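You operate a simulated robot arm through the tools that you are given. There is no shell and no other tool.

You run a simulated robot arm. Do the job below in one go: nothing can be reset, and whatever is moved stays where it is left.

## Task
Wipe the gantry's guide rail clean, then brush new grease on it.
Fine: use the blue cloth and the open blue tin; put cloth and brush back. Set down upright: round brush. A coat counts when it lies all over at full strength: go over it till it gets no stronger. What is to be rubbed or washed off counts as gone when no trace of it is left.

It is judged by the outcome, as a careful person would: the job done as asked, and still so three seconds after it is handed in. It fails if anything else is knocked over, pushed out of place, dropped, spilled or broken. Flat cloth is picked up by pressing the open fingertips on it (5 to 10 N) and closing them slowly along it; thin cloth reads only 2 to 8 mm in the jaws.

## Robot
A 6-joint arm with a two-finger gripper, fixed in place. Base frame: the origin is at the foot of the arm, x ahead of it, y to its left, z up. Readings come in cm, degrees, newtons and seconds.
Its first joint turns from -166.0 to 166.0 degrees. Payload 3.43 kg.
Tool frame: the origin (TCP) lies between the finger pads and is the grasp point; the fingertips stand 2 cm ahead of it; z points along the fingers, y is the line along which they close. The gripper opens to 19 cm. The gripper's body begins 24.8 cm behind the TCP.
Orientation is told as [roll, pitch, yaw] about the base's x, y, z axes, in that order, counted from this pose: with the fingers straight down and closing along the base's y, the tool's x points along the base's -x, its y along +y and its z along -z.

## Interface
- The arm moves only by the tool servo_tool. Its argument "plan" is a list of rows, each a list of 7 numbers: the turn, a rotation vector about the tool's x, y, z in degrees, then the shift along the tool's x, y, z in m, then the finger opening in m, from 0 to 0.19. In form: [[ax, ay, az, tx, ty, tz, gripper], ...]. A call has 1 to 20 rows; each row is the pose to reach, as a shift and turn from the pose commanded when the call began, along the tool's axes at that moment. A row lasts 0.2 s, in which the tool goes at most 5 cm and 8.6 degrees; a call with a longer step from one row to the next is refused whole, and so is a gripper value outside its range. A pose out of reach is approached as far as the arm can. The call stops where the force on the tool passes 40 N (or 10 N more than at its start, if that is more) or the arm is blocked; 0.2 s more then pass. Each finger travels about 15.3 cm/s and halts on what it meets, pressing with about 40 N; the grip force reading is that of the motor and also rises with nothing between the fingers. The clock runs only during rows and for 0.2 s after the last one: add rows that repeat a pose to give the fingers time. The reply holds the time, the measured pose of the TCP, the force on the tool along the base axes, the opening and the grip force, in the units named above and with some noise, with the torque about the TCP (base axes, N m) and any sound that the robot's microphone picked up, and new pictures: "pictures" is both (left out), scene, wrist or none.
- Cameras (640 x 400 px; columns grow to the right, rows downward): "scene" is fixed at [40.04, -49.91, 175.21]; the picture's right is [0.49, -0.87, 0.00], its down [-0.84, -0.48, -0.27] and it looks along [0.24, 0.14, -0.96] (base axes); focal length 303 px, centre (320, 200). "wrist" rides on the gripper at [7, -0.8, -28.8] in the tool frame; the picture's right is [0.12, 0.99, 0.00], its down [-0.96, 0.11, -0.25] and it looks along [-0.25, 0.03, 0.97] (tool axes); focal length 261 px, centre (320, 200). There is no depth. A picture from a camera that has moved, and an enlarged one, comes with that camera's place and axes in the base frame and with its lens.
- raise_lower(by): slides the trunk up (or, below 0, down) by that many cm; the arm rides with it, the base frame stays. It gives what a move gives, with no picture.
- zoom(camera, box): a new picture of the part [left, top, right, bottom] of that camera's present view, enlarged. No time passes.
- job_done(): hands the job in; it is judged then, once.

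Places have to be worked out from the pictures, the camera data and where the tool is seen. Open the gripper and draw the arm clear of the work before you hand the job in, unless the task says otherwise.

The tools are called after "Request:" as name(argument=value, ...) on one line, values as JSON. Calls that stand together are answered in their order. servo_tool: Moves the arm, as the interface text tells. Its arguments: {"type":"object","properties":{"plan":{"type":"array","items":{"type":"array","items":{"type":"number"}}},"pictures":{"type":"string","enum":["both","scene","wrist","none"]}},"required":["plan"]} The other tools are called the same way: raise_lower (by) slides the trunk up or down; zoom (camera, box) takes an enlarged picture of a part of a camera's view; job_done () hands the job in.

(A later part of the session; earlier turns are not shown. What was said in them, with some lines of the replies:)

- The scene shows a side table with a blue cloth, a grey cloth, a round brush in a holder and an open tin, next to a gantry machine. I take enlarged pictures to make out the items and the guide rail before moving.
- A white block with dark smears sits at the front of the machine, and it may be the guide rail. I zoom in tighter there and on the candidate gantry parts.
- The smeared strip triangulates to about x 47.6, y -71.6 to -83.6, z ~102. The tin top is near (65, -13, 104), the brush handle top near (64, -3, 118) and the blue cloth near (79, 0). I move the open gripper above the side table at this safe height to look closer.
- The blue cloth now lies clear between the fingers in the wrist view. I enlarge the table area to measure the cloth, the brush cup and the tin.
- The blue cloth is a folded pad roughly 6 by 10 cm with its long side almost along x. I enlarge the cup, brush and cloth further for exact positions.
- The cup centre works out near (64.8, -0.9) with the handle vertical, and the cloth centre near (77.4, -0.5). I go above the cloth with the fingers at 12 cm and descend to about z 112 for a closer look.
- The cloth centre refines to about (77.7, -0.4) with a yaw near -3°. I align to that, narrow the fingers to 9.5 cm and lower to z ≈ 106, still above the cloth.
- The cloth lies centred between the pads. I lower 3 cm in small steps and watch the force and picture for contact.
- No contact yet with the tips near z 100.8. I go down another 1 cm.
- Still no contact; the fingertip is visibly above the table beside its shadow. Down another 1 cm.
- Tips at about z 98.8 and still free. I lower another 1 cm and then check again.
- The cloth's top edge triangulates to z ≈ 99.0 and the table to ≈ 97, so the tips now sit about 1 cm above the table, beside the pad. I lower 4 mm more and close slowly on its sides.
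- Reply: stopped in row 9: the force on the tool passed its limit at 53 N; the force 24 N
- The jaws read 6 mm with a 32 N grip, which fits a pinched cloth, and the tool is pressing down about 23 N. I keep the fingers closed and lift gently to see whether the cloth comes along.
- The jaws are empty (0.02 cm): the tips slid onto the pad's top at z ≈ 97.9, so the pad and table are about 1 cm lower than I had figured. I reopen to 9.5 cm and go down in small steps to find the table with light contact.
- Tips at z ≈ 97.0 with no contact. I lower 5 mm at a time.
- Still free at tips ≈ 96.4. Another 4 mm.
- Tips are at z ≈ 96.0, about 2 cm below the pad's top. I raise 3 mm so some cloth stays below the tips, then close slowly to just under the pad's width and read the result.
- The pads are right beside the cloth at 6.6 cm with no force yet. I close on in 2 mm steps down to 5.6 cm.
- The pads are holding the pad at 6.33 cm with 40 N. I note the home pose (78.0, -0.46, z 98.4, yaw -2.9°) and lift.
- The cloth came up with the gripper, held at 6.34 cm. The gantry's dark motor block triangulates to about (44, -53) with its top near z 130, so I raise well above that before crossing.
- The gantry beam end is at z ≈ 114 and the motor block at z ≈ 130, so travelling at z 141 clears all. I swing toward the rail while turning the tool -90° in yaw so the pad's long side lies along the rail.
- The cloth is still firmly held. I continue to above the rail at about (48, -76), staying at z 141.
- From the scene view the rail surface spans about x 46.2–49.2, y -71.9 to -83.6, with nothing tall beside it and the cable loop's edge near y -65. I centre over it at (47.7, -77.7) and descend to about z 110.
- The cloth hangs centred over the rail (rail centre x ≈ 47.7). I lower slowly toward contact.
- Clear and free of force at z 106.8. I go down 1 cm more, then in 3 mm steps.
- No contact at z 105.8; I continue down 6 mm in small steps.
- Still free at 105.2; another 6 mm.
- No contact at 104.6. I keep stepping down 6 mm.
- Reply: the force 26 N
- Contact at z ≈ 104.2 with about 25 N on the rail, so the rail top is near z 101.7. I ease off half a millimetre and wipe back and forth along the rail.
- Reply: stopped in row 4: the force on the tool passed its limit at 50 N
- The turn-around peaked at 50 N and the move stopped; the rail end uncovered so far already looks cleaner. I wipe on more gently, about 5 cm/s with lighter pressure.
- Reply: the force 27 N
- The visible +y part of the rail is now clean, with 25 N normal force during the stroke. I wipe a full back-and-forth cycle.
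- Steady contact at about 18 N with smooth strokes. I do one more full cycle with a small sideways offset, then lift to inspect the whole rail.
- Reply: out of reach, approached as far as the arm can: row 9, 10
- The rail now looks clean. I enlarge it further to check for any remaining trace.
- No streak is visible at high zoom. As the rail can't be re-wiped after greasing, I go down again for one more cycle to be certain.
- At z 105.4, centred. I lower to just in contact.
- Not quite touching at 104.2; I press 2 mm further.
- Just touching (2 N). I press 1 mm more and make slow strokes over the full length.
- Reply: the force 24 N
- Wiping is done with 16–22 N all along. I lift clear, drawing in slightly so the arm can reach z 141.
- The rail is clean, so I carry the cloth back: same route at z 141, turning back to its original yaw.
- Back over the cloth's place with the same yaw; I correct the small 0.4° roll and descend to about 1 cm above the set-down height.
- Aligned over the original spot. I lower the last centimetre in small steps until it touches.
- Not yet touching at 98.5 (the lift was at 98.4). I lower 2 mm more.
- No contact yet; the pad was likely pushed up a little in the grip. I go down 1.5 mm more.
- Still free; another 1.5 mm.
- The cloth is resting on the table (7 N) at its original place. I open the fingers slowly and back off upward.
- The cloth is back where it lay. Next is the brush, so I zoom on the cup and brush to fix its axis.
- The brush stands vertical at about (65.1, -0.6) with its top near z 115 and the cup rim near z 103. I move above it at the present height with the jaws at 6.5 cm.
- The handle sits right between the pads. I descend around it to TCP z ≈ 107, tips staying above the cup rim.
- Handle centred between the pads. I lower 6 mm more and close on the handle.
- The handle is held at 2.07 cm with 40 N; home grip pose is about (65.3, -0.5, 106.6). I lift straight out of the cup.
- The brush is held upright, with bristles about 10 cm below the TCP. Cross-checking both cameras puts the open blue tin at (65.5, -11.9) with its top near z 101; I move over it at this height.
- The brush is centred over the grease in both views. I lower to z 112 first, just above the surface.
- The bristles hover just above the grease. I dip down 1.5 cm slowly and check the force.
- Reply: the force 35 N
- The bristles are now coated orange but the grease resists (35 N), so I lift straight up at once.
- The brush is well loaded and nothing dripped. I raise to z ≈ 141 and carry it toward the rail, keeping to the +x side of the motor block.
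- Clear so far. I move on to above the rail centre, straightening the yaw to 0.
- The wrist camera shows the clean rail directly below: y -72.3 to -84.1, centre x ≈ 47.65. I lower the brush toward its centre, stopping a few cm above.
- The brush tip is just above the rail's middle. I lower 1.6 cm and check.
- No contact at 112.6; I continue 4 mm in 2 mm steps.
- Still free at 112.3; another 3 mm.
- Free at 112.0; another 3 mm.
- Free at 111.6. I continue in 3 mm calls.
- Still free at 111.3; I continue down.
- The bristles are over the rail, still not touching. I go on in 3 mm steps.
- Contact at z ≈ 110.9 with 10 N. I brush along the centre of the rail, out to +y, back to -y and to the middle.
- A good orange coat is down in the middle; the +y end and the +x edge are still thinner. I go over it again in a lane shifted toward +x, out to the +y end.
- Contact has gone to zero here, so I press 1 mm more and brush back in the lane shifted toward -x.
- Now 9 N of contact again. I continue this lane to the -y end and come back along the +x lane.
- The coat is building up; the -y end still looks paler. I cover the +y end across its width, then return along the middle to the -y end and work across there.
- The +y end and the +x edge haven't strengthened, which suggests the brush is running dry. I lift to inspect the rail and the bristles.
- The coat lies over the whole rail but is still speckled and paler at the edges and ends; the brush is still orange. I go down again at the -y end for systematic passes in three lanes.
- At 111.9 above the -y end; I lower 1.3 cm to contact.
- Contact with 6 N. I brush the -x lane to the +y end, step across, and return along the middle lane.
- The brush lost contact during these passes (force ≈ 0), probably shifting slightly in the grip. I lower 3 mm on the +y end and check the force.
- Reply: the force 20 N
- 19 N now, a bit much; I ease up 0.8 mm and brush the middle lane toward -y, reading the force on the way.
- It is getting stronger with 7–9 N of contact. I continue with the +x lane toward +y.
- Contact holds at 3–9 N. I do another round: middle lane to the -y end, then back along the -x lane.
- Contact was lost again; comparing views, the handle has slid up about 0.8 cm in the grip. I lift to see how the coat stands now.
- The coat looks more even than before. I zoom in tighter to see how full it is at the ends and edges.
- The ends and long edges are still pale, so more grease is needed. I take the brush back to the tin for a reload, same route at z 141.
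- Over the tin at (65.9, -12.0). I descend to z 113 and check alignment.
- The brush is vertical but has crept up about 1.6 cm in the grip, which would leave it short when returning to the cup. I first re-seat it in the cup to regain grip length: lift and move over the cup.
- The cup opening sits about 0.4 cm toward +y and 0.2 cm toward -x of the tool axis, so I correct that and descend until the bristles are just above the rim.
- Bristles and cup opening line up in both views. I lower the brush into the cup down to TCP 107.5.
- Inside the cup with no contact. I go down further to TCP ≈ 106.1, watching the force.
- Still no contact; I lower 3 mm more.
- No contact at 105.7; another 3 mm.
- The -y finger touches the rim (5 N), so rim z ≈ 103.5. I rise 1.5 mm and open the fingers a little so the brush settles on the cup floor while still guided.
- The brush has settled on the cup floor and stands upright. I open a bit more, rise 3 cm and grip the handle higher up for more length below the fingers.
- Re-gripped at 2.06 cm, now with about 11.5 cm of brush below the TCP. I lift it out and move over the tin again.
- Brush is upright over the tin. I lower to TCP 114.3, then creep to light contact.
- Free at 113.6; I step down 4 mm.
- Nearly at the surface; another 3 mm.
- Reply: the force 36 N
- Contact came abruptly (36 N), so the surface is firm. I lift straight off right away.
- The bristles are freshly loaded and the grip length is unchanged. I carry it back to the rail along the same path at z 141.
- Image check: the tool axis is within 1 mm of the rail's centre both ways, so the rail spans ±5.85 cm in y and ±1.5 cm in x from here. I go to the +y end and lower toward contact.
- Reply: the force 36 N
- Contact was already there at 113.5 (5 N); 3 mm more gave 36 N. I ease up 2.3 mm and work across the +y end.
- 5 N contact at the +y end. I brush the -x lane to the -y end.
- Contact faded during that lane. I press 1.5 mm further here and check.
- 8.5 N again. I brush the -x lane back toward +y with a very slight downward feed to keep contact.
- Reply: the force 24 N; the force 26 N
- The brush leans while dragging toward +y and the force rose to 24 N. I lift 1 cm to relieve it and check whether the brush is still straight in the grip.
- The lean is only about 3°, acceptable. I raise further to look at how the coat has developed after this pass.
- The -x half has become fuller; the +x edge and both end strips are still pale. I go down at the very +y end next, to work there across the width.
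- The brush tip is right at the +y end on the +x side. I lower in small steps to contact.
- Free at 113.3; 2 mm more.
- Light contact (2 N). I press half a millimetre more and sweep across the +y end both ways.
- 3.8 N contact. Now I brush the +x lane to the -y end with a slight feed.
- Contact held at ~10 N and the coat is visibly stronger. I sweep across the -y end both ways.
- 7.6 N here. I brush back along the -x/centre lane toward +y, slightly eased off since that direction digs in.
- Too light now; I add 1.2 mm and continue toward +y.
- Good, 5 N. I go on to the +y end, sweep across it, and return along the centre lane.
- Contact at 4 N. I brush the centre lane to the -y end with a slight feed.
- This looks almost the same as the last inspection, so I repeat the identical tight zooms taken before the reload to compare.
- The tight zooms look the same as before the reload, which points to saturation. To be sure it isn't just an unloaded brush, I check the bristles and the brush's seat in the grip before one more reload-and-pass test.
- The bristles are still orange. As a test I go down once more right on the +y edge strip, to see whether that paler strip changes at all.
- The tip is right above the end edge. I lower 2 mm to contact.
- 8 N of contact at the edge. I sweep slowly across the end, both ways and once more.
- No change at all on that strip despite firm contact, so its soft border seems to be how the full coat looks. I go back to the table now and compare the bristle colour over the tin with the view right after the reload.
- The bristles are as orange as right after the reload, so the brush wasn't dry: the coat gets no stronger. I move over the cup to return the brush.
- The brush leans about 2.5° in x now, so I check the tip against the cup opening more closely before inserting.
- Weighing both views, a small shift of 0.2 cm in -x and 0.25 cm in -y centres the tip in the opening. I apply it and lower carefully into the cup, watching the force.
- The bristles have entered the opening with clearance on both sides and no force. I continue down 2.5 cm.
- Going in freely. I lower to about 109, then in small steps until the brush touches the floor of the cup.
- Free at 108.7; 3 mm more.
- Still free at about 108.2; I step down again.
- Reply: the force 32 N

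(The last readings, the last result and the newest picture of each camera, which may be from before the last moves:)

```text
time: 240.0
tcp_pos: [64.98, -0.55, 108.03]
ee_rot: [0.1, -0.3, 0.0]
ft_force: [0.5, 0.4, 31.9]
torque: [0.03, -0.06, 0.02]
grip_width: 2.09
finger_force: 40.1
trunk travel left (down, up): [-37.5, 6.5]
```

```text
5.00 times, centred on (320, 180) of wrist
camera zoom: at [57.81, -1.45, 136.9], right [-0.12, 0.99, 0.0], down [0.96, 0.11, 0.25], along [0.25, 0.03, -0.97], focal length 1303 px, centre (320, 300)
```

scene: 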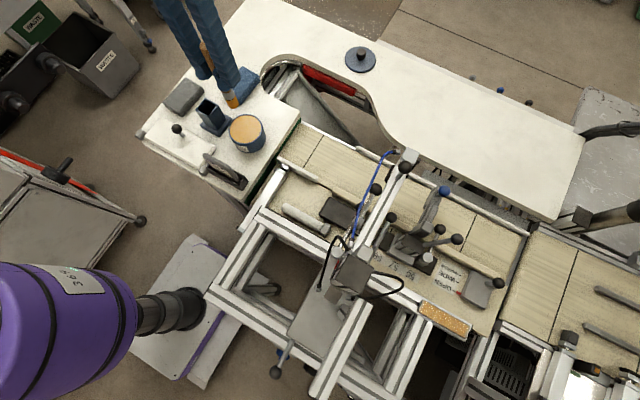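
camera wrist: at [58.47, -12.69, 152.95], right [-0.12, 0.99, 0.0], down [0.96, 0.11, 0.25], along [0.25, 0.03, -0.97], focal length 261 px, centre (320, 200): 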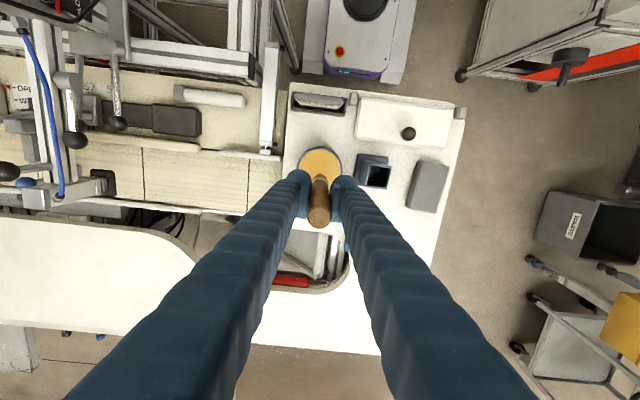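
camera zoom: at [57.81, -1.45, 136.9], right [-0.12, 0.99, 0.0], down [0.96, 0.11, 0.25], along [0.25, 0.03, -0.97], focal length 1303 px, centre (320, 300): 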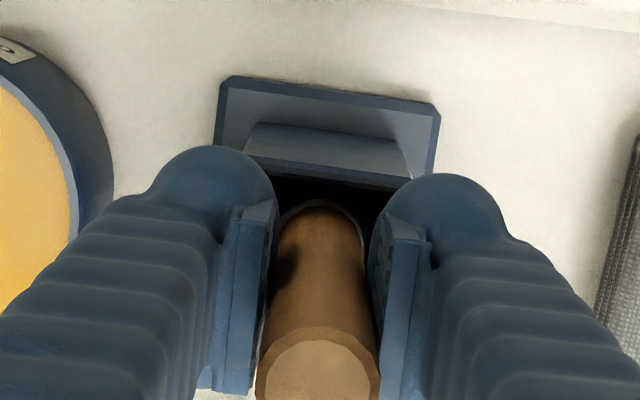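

The brush bottom is on the cup floor (the force rose to 32 N). I relieve 2 mm and open the fingers slowly.

Request:
servo_tool(plan=[[0, 0, 0, 0, 0, -0.001, 0.01], [0, 0, 0, 0, 0, -0.002, 0.01], [0, 0, 0, 0, 0, -0.002, 0.02], [0, 0, 0, 0, 0, -0.002, 0.022], [0, 0, 0, 0, 0, -0.002, 0.024], [0, 0, 0, 0, 0, -0.002, 0.027], [0, 0, 0, 0, 0, -0.002, 0.03], [0, 0, 0, 0, 0, -0.002, 0.035], [0, 0, 0, 0, 0, -0.002, 0.035]], pictures="none")

Request:
zoom(camera="wrist", box=[270, 130, 370, 230])

Request:
zoom(camera="scene", box=[170, 60, 250, 140])

```text
time: 242.0
tcp_pos: [64.9, -0.5, 108.03]
ee_rot: [0.1, 0.0, 0.0]
ft_force: [0.1, -0.6, 1.1]
torque: [0.01, 0.02, -0.01]
grip_width: 3.51
finger_force: 0.1
trunk travel left (down, up): [-37.5, 6.5]
```

```text
4.00 times, centred on (320, 180) of wrist
camera zoom: at [57.92, -1.43, 136.86], right [-0.12, 0.99, 0.0], down [0.96, 0.11, 0.25], along [0.25, 0.03, -0.97], focal length 1043 px, centre (320, 280)
```

zoom: 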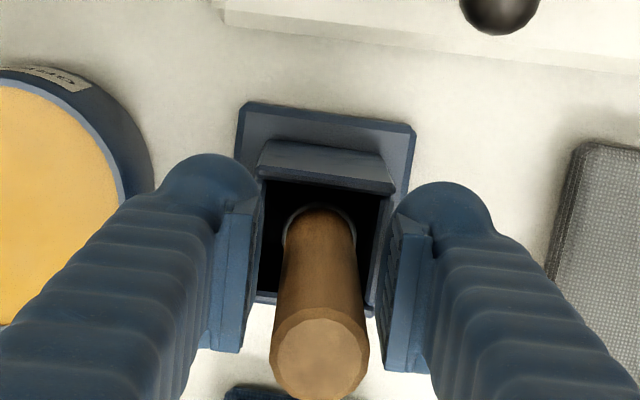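

```text
5.00 times, centred on (210, 100) of scene
camera zoom: at [40.04, -49.91, 175.21], right [0.49, -0.87, 0.0], down [-0.84, -0.48, -0.27], along [0.24, 0.14, -0.96], focal length 1515 px, centre (870, 700)
```

zoom: 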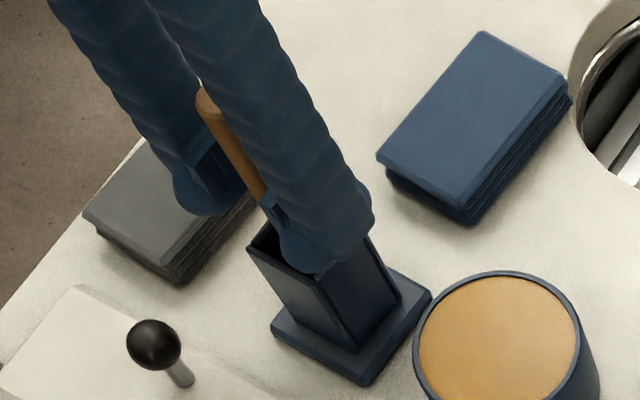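

The brush stands free and upright, centred in the cup. I open a bit more and rise straight up clear of it.

Request:
servo_tool(plan=[[0, 0, 0, 0, 0, 0, 0.045], [0, 0, 0, 0, 0, 0, 0.055], [0, 0, 0, 0, 0, -0.02, 0.06], [0, 0, 0, 0, 0, -0.05, 0.06], [0, 0, 0, 0, 0, -0.09, 0.06], [0, 0, 0, 0, 0, -0.13, 0.06], [0, 0, 0, 0, 0, -0.17, 0.06], [0, 0, 0, 0, 0, -0.21, 0.06], [0, 0, 0, 0, 0, -0.25, 0.06], [0, 0, 0, 0, 0, -0.28, 0.06], [0, 0, 0, 0, 0, -0.28, 0.06]])

Request:
zoom(camera="scene", box=[170, 50, 290, 150])

Request:
zoom(camera="wrist", box=[260, 100, 380, 200])

Request:
zoom(camera="scene", box=[410, 290, 480, 345])

```text
time: 244.4
tcp_pos: [65.04, -0.56, 135.97]
ee_rot: [0.1, 0.1, 0.0]
ft_force: [-0.1, 0.1, 0.2]
torque: [0.0, 0.05, -0.02]
grip_width: 6.02
finger_force: 0.1
trunk travel left (down, up): [-37.5, 6.5]
camera wrist: at [57.89, -1.4, 164.9], right [-0.12, 0.99, 0.0], down [0.96, 0.11, 0.25], along [0.25, 0.03, -0.97], focal length 261 px, centre (320, 200)
```

scene: 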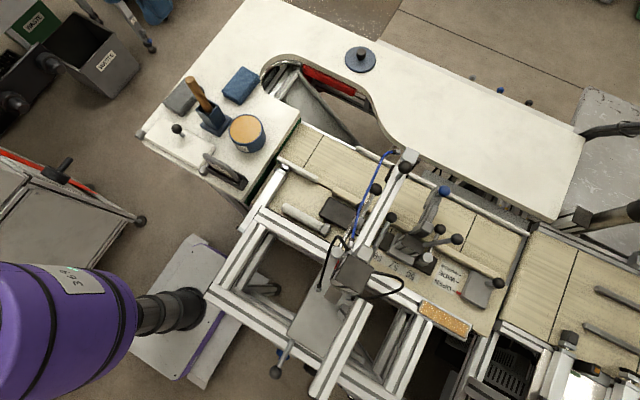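
wrist: 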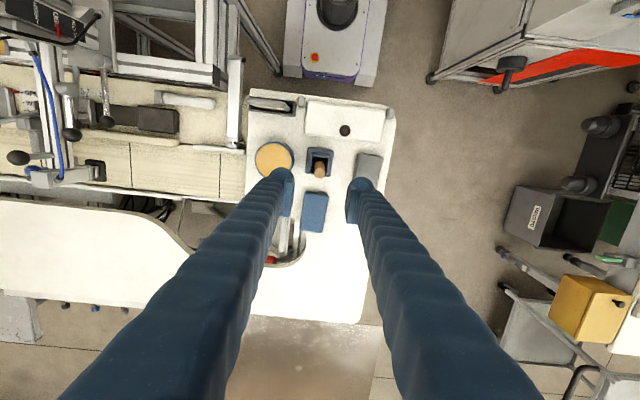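

```text
4.00 times, centred on (230, 100) of scene
camera zoom: at [40.04, -49.91, 175.21], right [0.49, -0.87, 0.0], down [-0.84, -0.48, -0.27], along [0.24, 0.14, -0.96], focal length 1212 px, centre (680, 600)
```

zoom: 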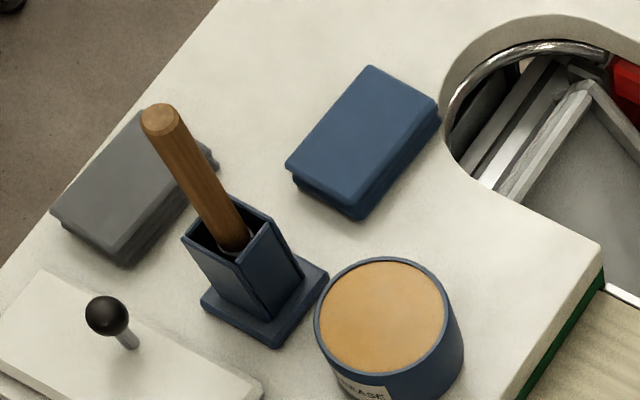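

```text
4.00 times, centred on (320, 150) of wrist
camera zoom: at [57.89, -1.4, 164.9], right [-0.12, 0.99, 0.0], down [0.96, 0.11, 0.25], along [0.25, 0.03, -0.97], focal length 1043 px, centre (320, 400)
```

zoom: 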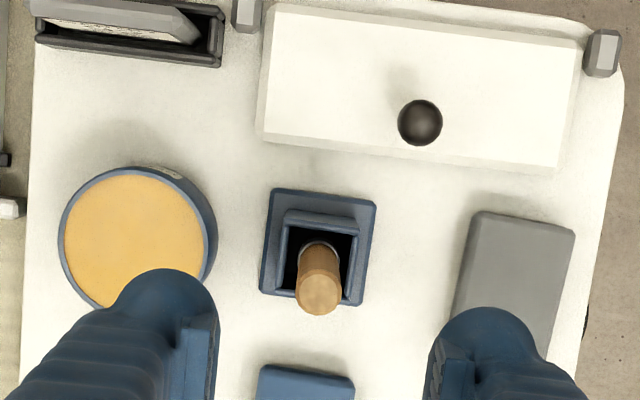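

```text
7.27 times, centred on (445, 318) of scene
camera zoom: at [40.04, -49.91, 175.21], right [0.49, -0.87, 0.0], down [-0.84, -0.48, -0.27], along [0.24, 0.14, -0.96], focal length 2203 px, centre (-589, -654)
```

zoom: 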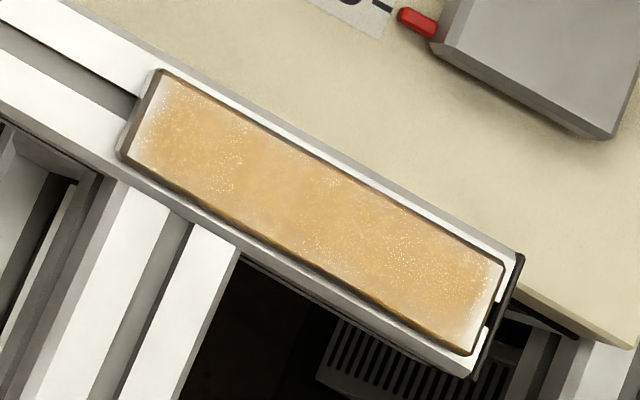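

Brush and cloth are back in their places, the tin and other items are untouched, and the coat is even and unchanged since the reload. I draw the arm away to its starting place and open the gripper.

Request:
servo_tool(plan=[[0, 0, 0, 0.006, -0.035, 0, 0.06], [0, 0, 0, 0.012, -0.07, 0, 0.06], [0, 0, 0, 0.018, -0.105, 0, 0.08], [0, 0, 0, 0.024, -0.14, 0, 0.1], [0, 0, 0, 0.03, -0.175, 0, 0.13], [0, 0, 0, 0.036, -0.21, 0, 0.16], [0, 0, 0, 0.042, -0.245, 0, 0.19], [0, 0, 0, 0.048, -0.28, 0, 0.19], [0, 0, 0, 0.048, -0.295, 0, 0.19], [0, 0, 0, 0.048, -0.295, 0, 0.19]])

Request:
zoom(camera="scene", box=[130, 50, 310, 200])

Request:
zoom(camera="scene", box=[320, 200, 520, 340])

```text
time: 246.6
tcp_pos: [60.11, -30.2, 136.1]
ee_rot: [0.1, 0.0, 0.1]
ft_force: [-0.3, 0.3, 0.0]
torque: [0.02, -0.01, 0.01]
grip_width: 19.02
finger_force: 0.1
trunk travel left (down, up): [-37.5, 6.5]
camera wrist: at [53.01, -31.06, 164.97], right [-0.12, 0.99, 0.0], down [0.96, 0.11, 0.25], along [0.25, 0.03, -0.97], focal length 261 px, centre (320, 200)
```

scene: 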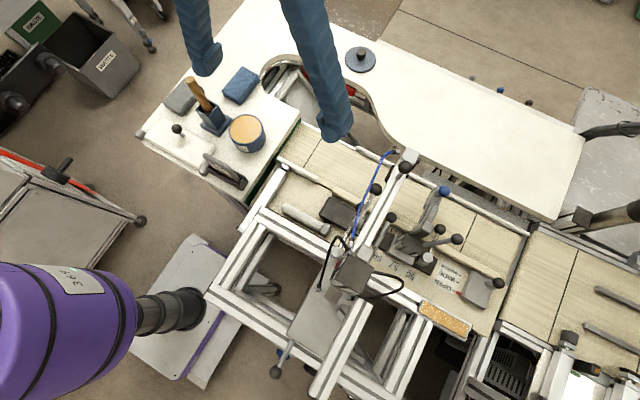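
wrist: 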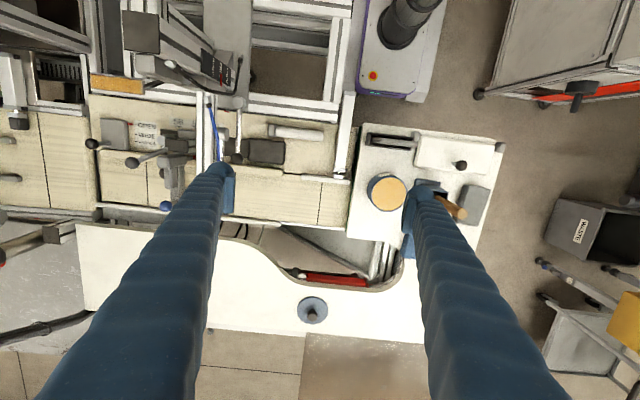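

```text
2.67 times, centred on (220, 125) of scene
camera zoom: at [40.04, -49.91, 175.21], right [0.49, -0.87, 0.0], down [-0.84, -0.48, -0.27], along [0.24, 0.14, -0.96], focal length 808 px, centre (587, 400)
```

zoom: 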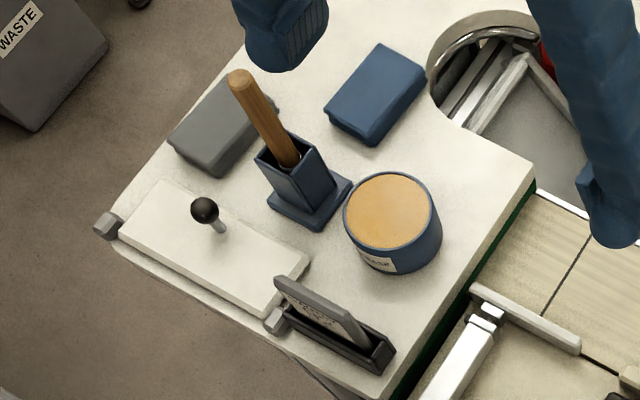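

```text
2.86 times, centred on (420, 270) of scene
camera zoom: at [40.04, -49.91, 175.21], right [0.49, -0.87, 0.0], down [-0.84, -0.48, -0.27], along [0.24, 0.14, -0.96], focal length 866 px, centre (34, 0)
```

zoom: 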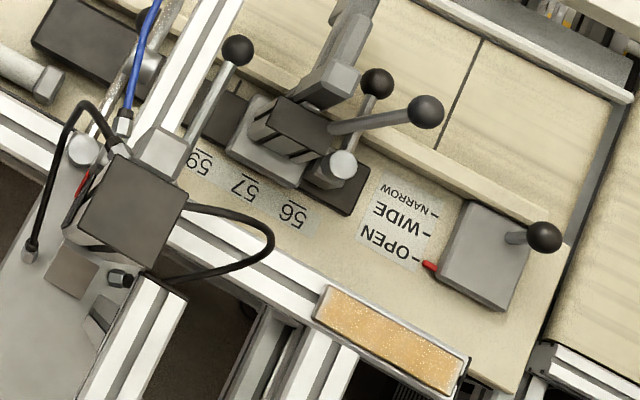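

Everything is in order; before handing in, I take a closer look at the small plaque in the black holder on the table, and once more at the rail.

Request:
zoom(camera="scene", box=[195, 145, 255, 195])

Request:
zoom(camera="wrist", box=[350, 120, 430, 170])

Request:
zoom(camera="wrist", box=[80, 60, 160, 110])

```text
8.00 times, centred on (225, 170) of scene
camera zoom: at [40.04, -49.91, 175.21], right [0.49, -0.87, 0.0], down [-0.84, -0.48, -0.27], along [0.24, 0.14, -0.96], focal length 2423 px, centre (1080, 440)
```

zoom: 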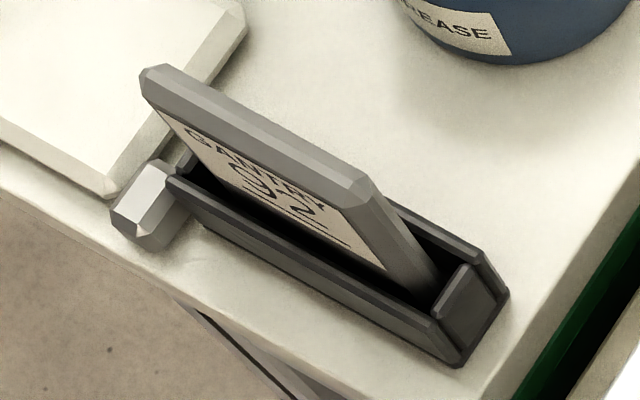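

```text
8.00 times, centred on (390, 145) of wrist
camera zoom: at [53.01, -31.06, 164.97], right [-0.12, 0.99, 0.0], down [0.96, 0.11, 0.25], along [0.25, 0.03, -0.97], focal length 2085 px, centre (-240, 640)
```

zoom: 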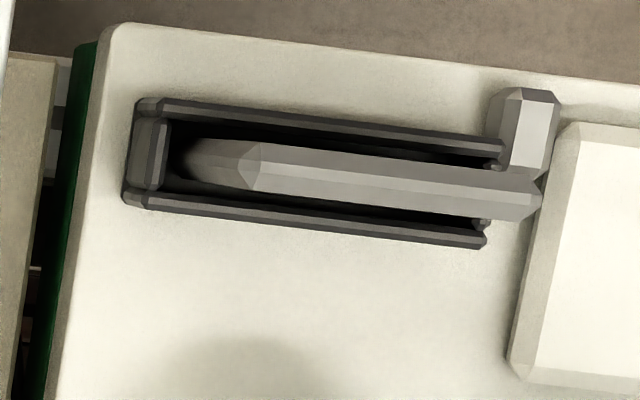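

```text
8.00 times, centred on (120, 85) of wrist
camera zoom: at [53.01, -31.06, 164.97], right [-0.12, 0.99, 0.0], down [0.96, 0.11, 0.25], along [0.25, 0.03, -0.97], focal length 2085 px, centre (1920, 1120)
```

zoom: 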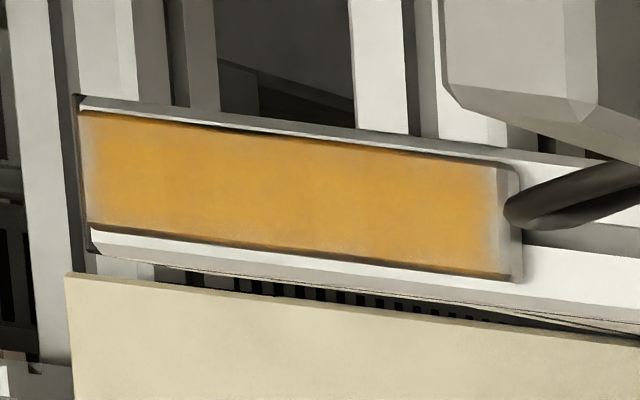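

The glare-free wrist view shows a deep, even coat over the whole rail, with a narrow, equal soft border at both ends. It stayed the same after the reload and several more passes. Cloth and brush are back, the arm is clear and the gripper is open, so I hand the job in.

Request:
job_done()

```text
The job is handed in.
```

I wiped the guide rail clean with the blue cloth, brushed new grease on it from the open blue tin, and handed the job in. I haven't seen the judge's verdict.

- **Wiping:** No trace of the old smears showed at high zoom. I still ran one more full wipe before greasing.
- **Grease coat:** The coat is an even orange over the whole rail. A strip about 3 mm wide at each end is a little paler. Firm extra strokes on the +y strip and general passes at the other end, both after re-dipping the brush, didn't change either strip. I took the coat to be at full strength, with those strips just the look of its border, but I couldn't confirm that.
- **Cloth and brush:** The cloth lies within about 3 mm of where I found it. The round brush stands upright in its cup.
- **Brush handling:** The brush slid upward in the grip while I was greasing. I set it back in the cup once and re-gripped it, and it dropped about half a centimetre inside the cup.
- **Arm:** The arm is back near its starting position with the gripper open. Nothing else looks moved, dropped or spilled.
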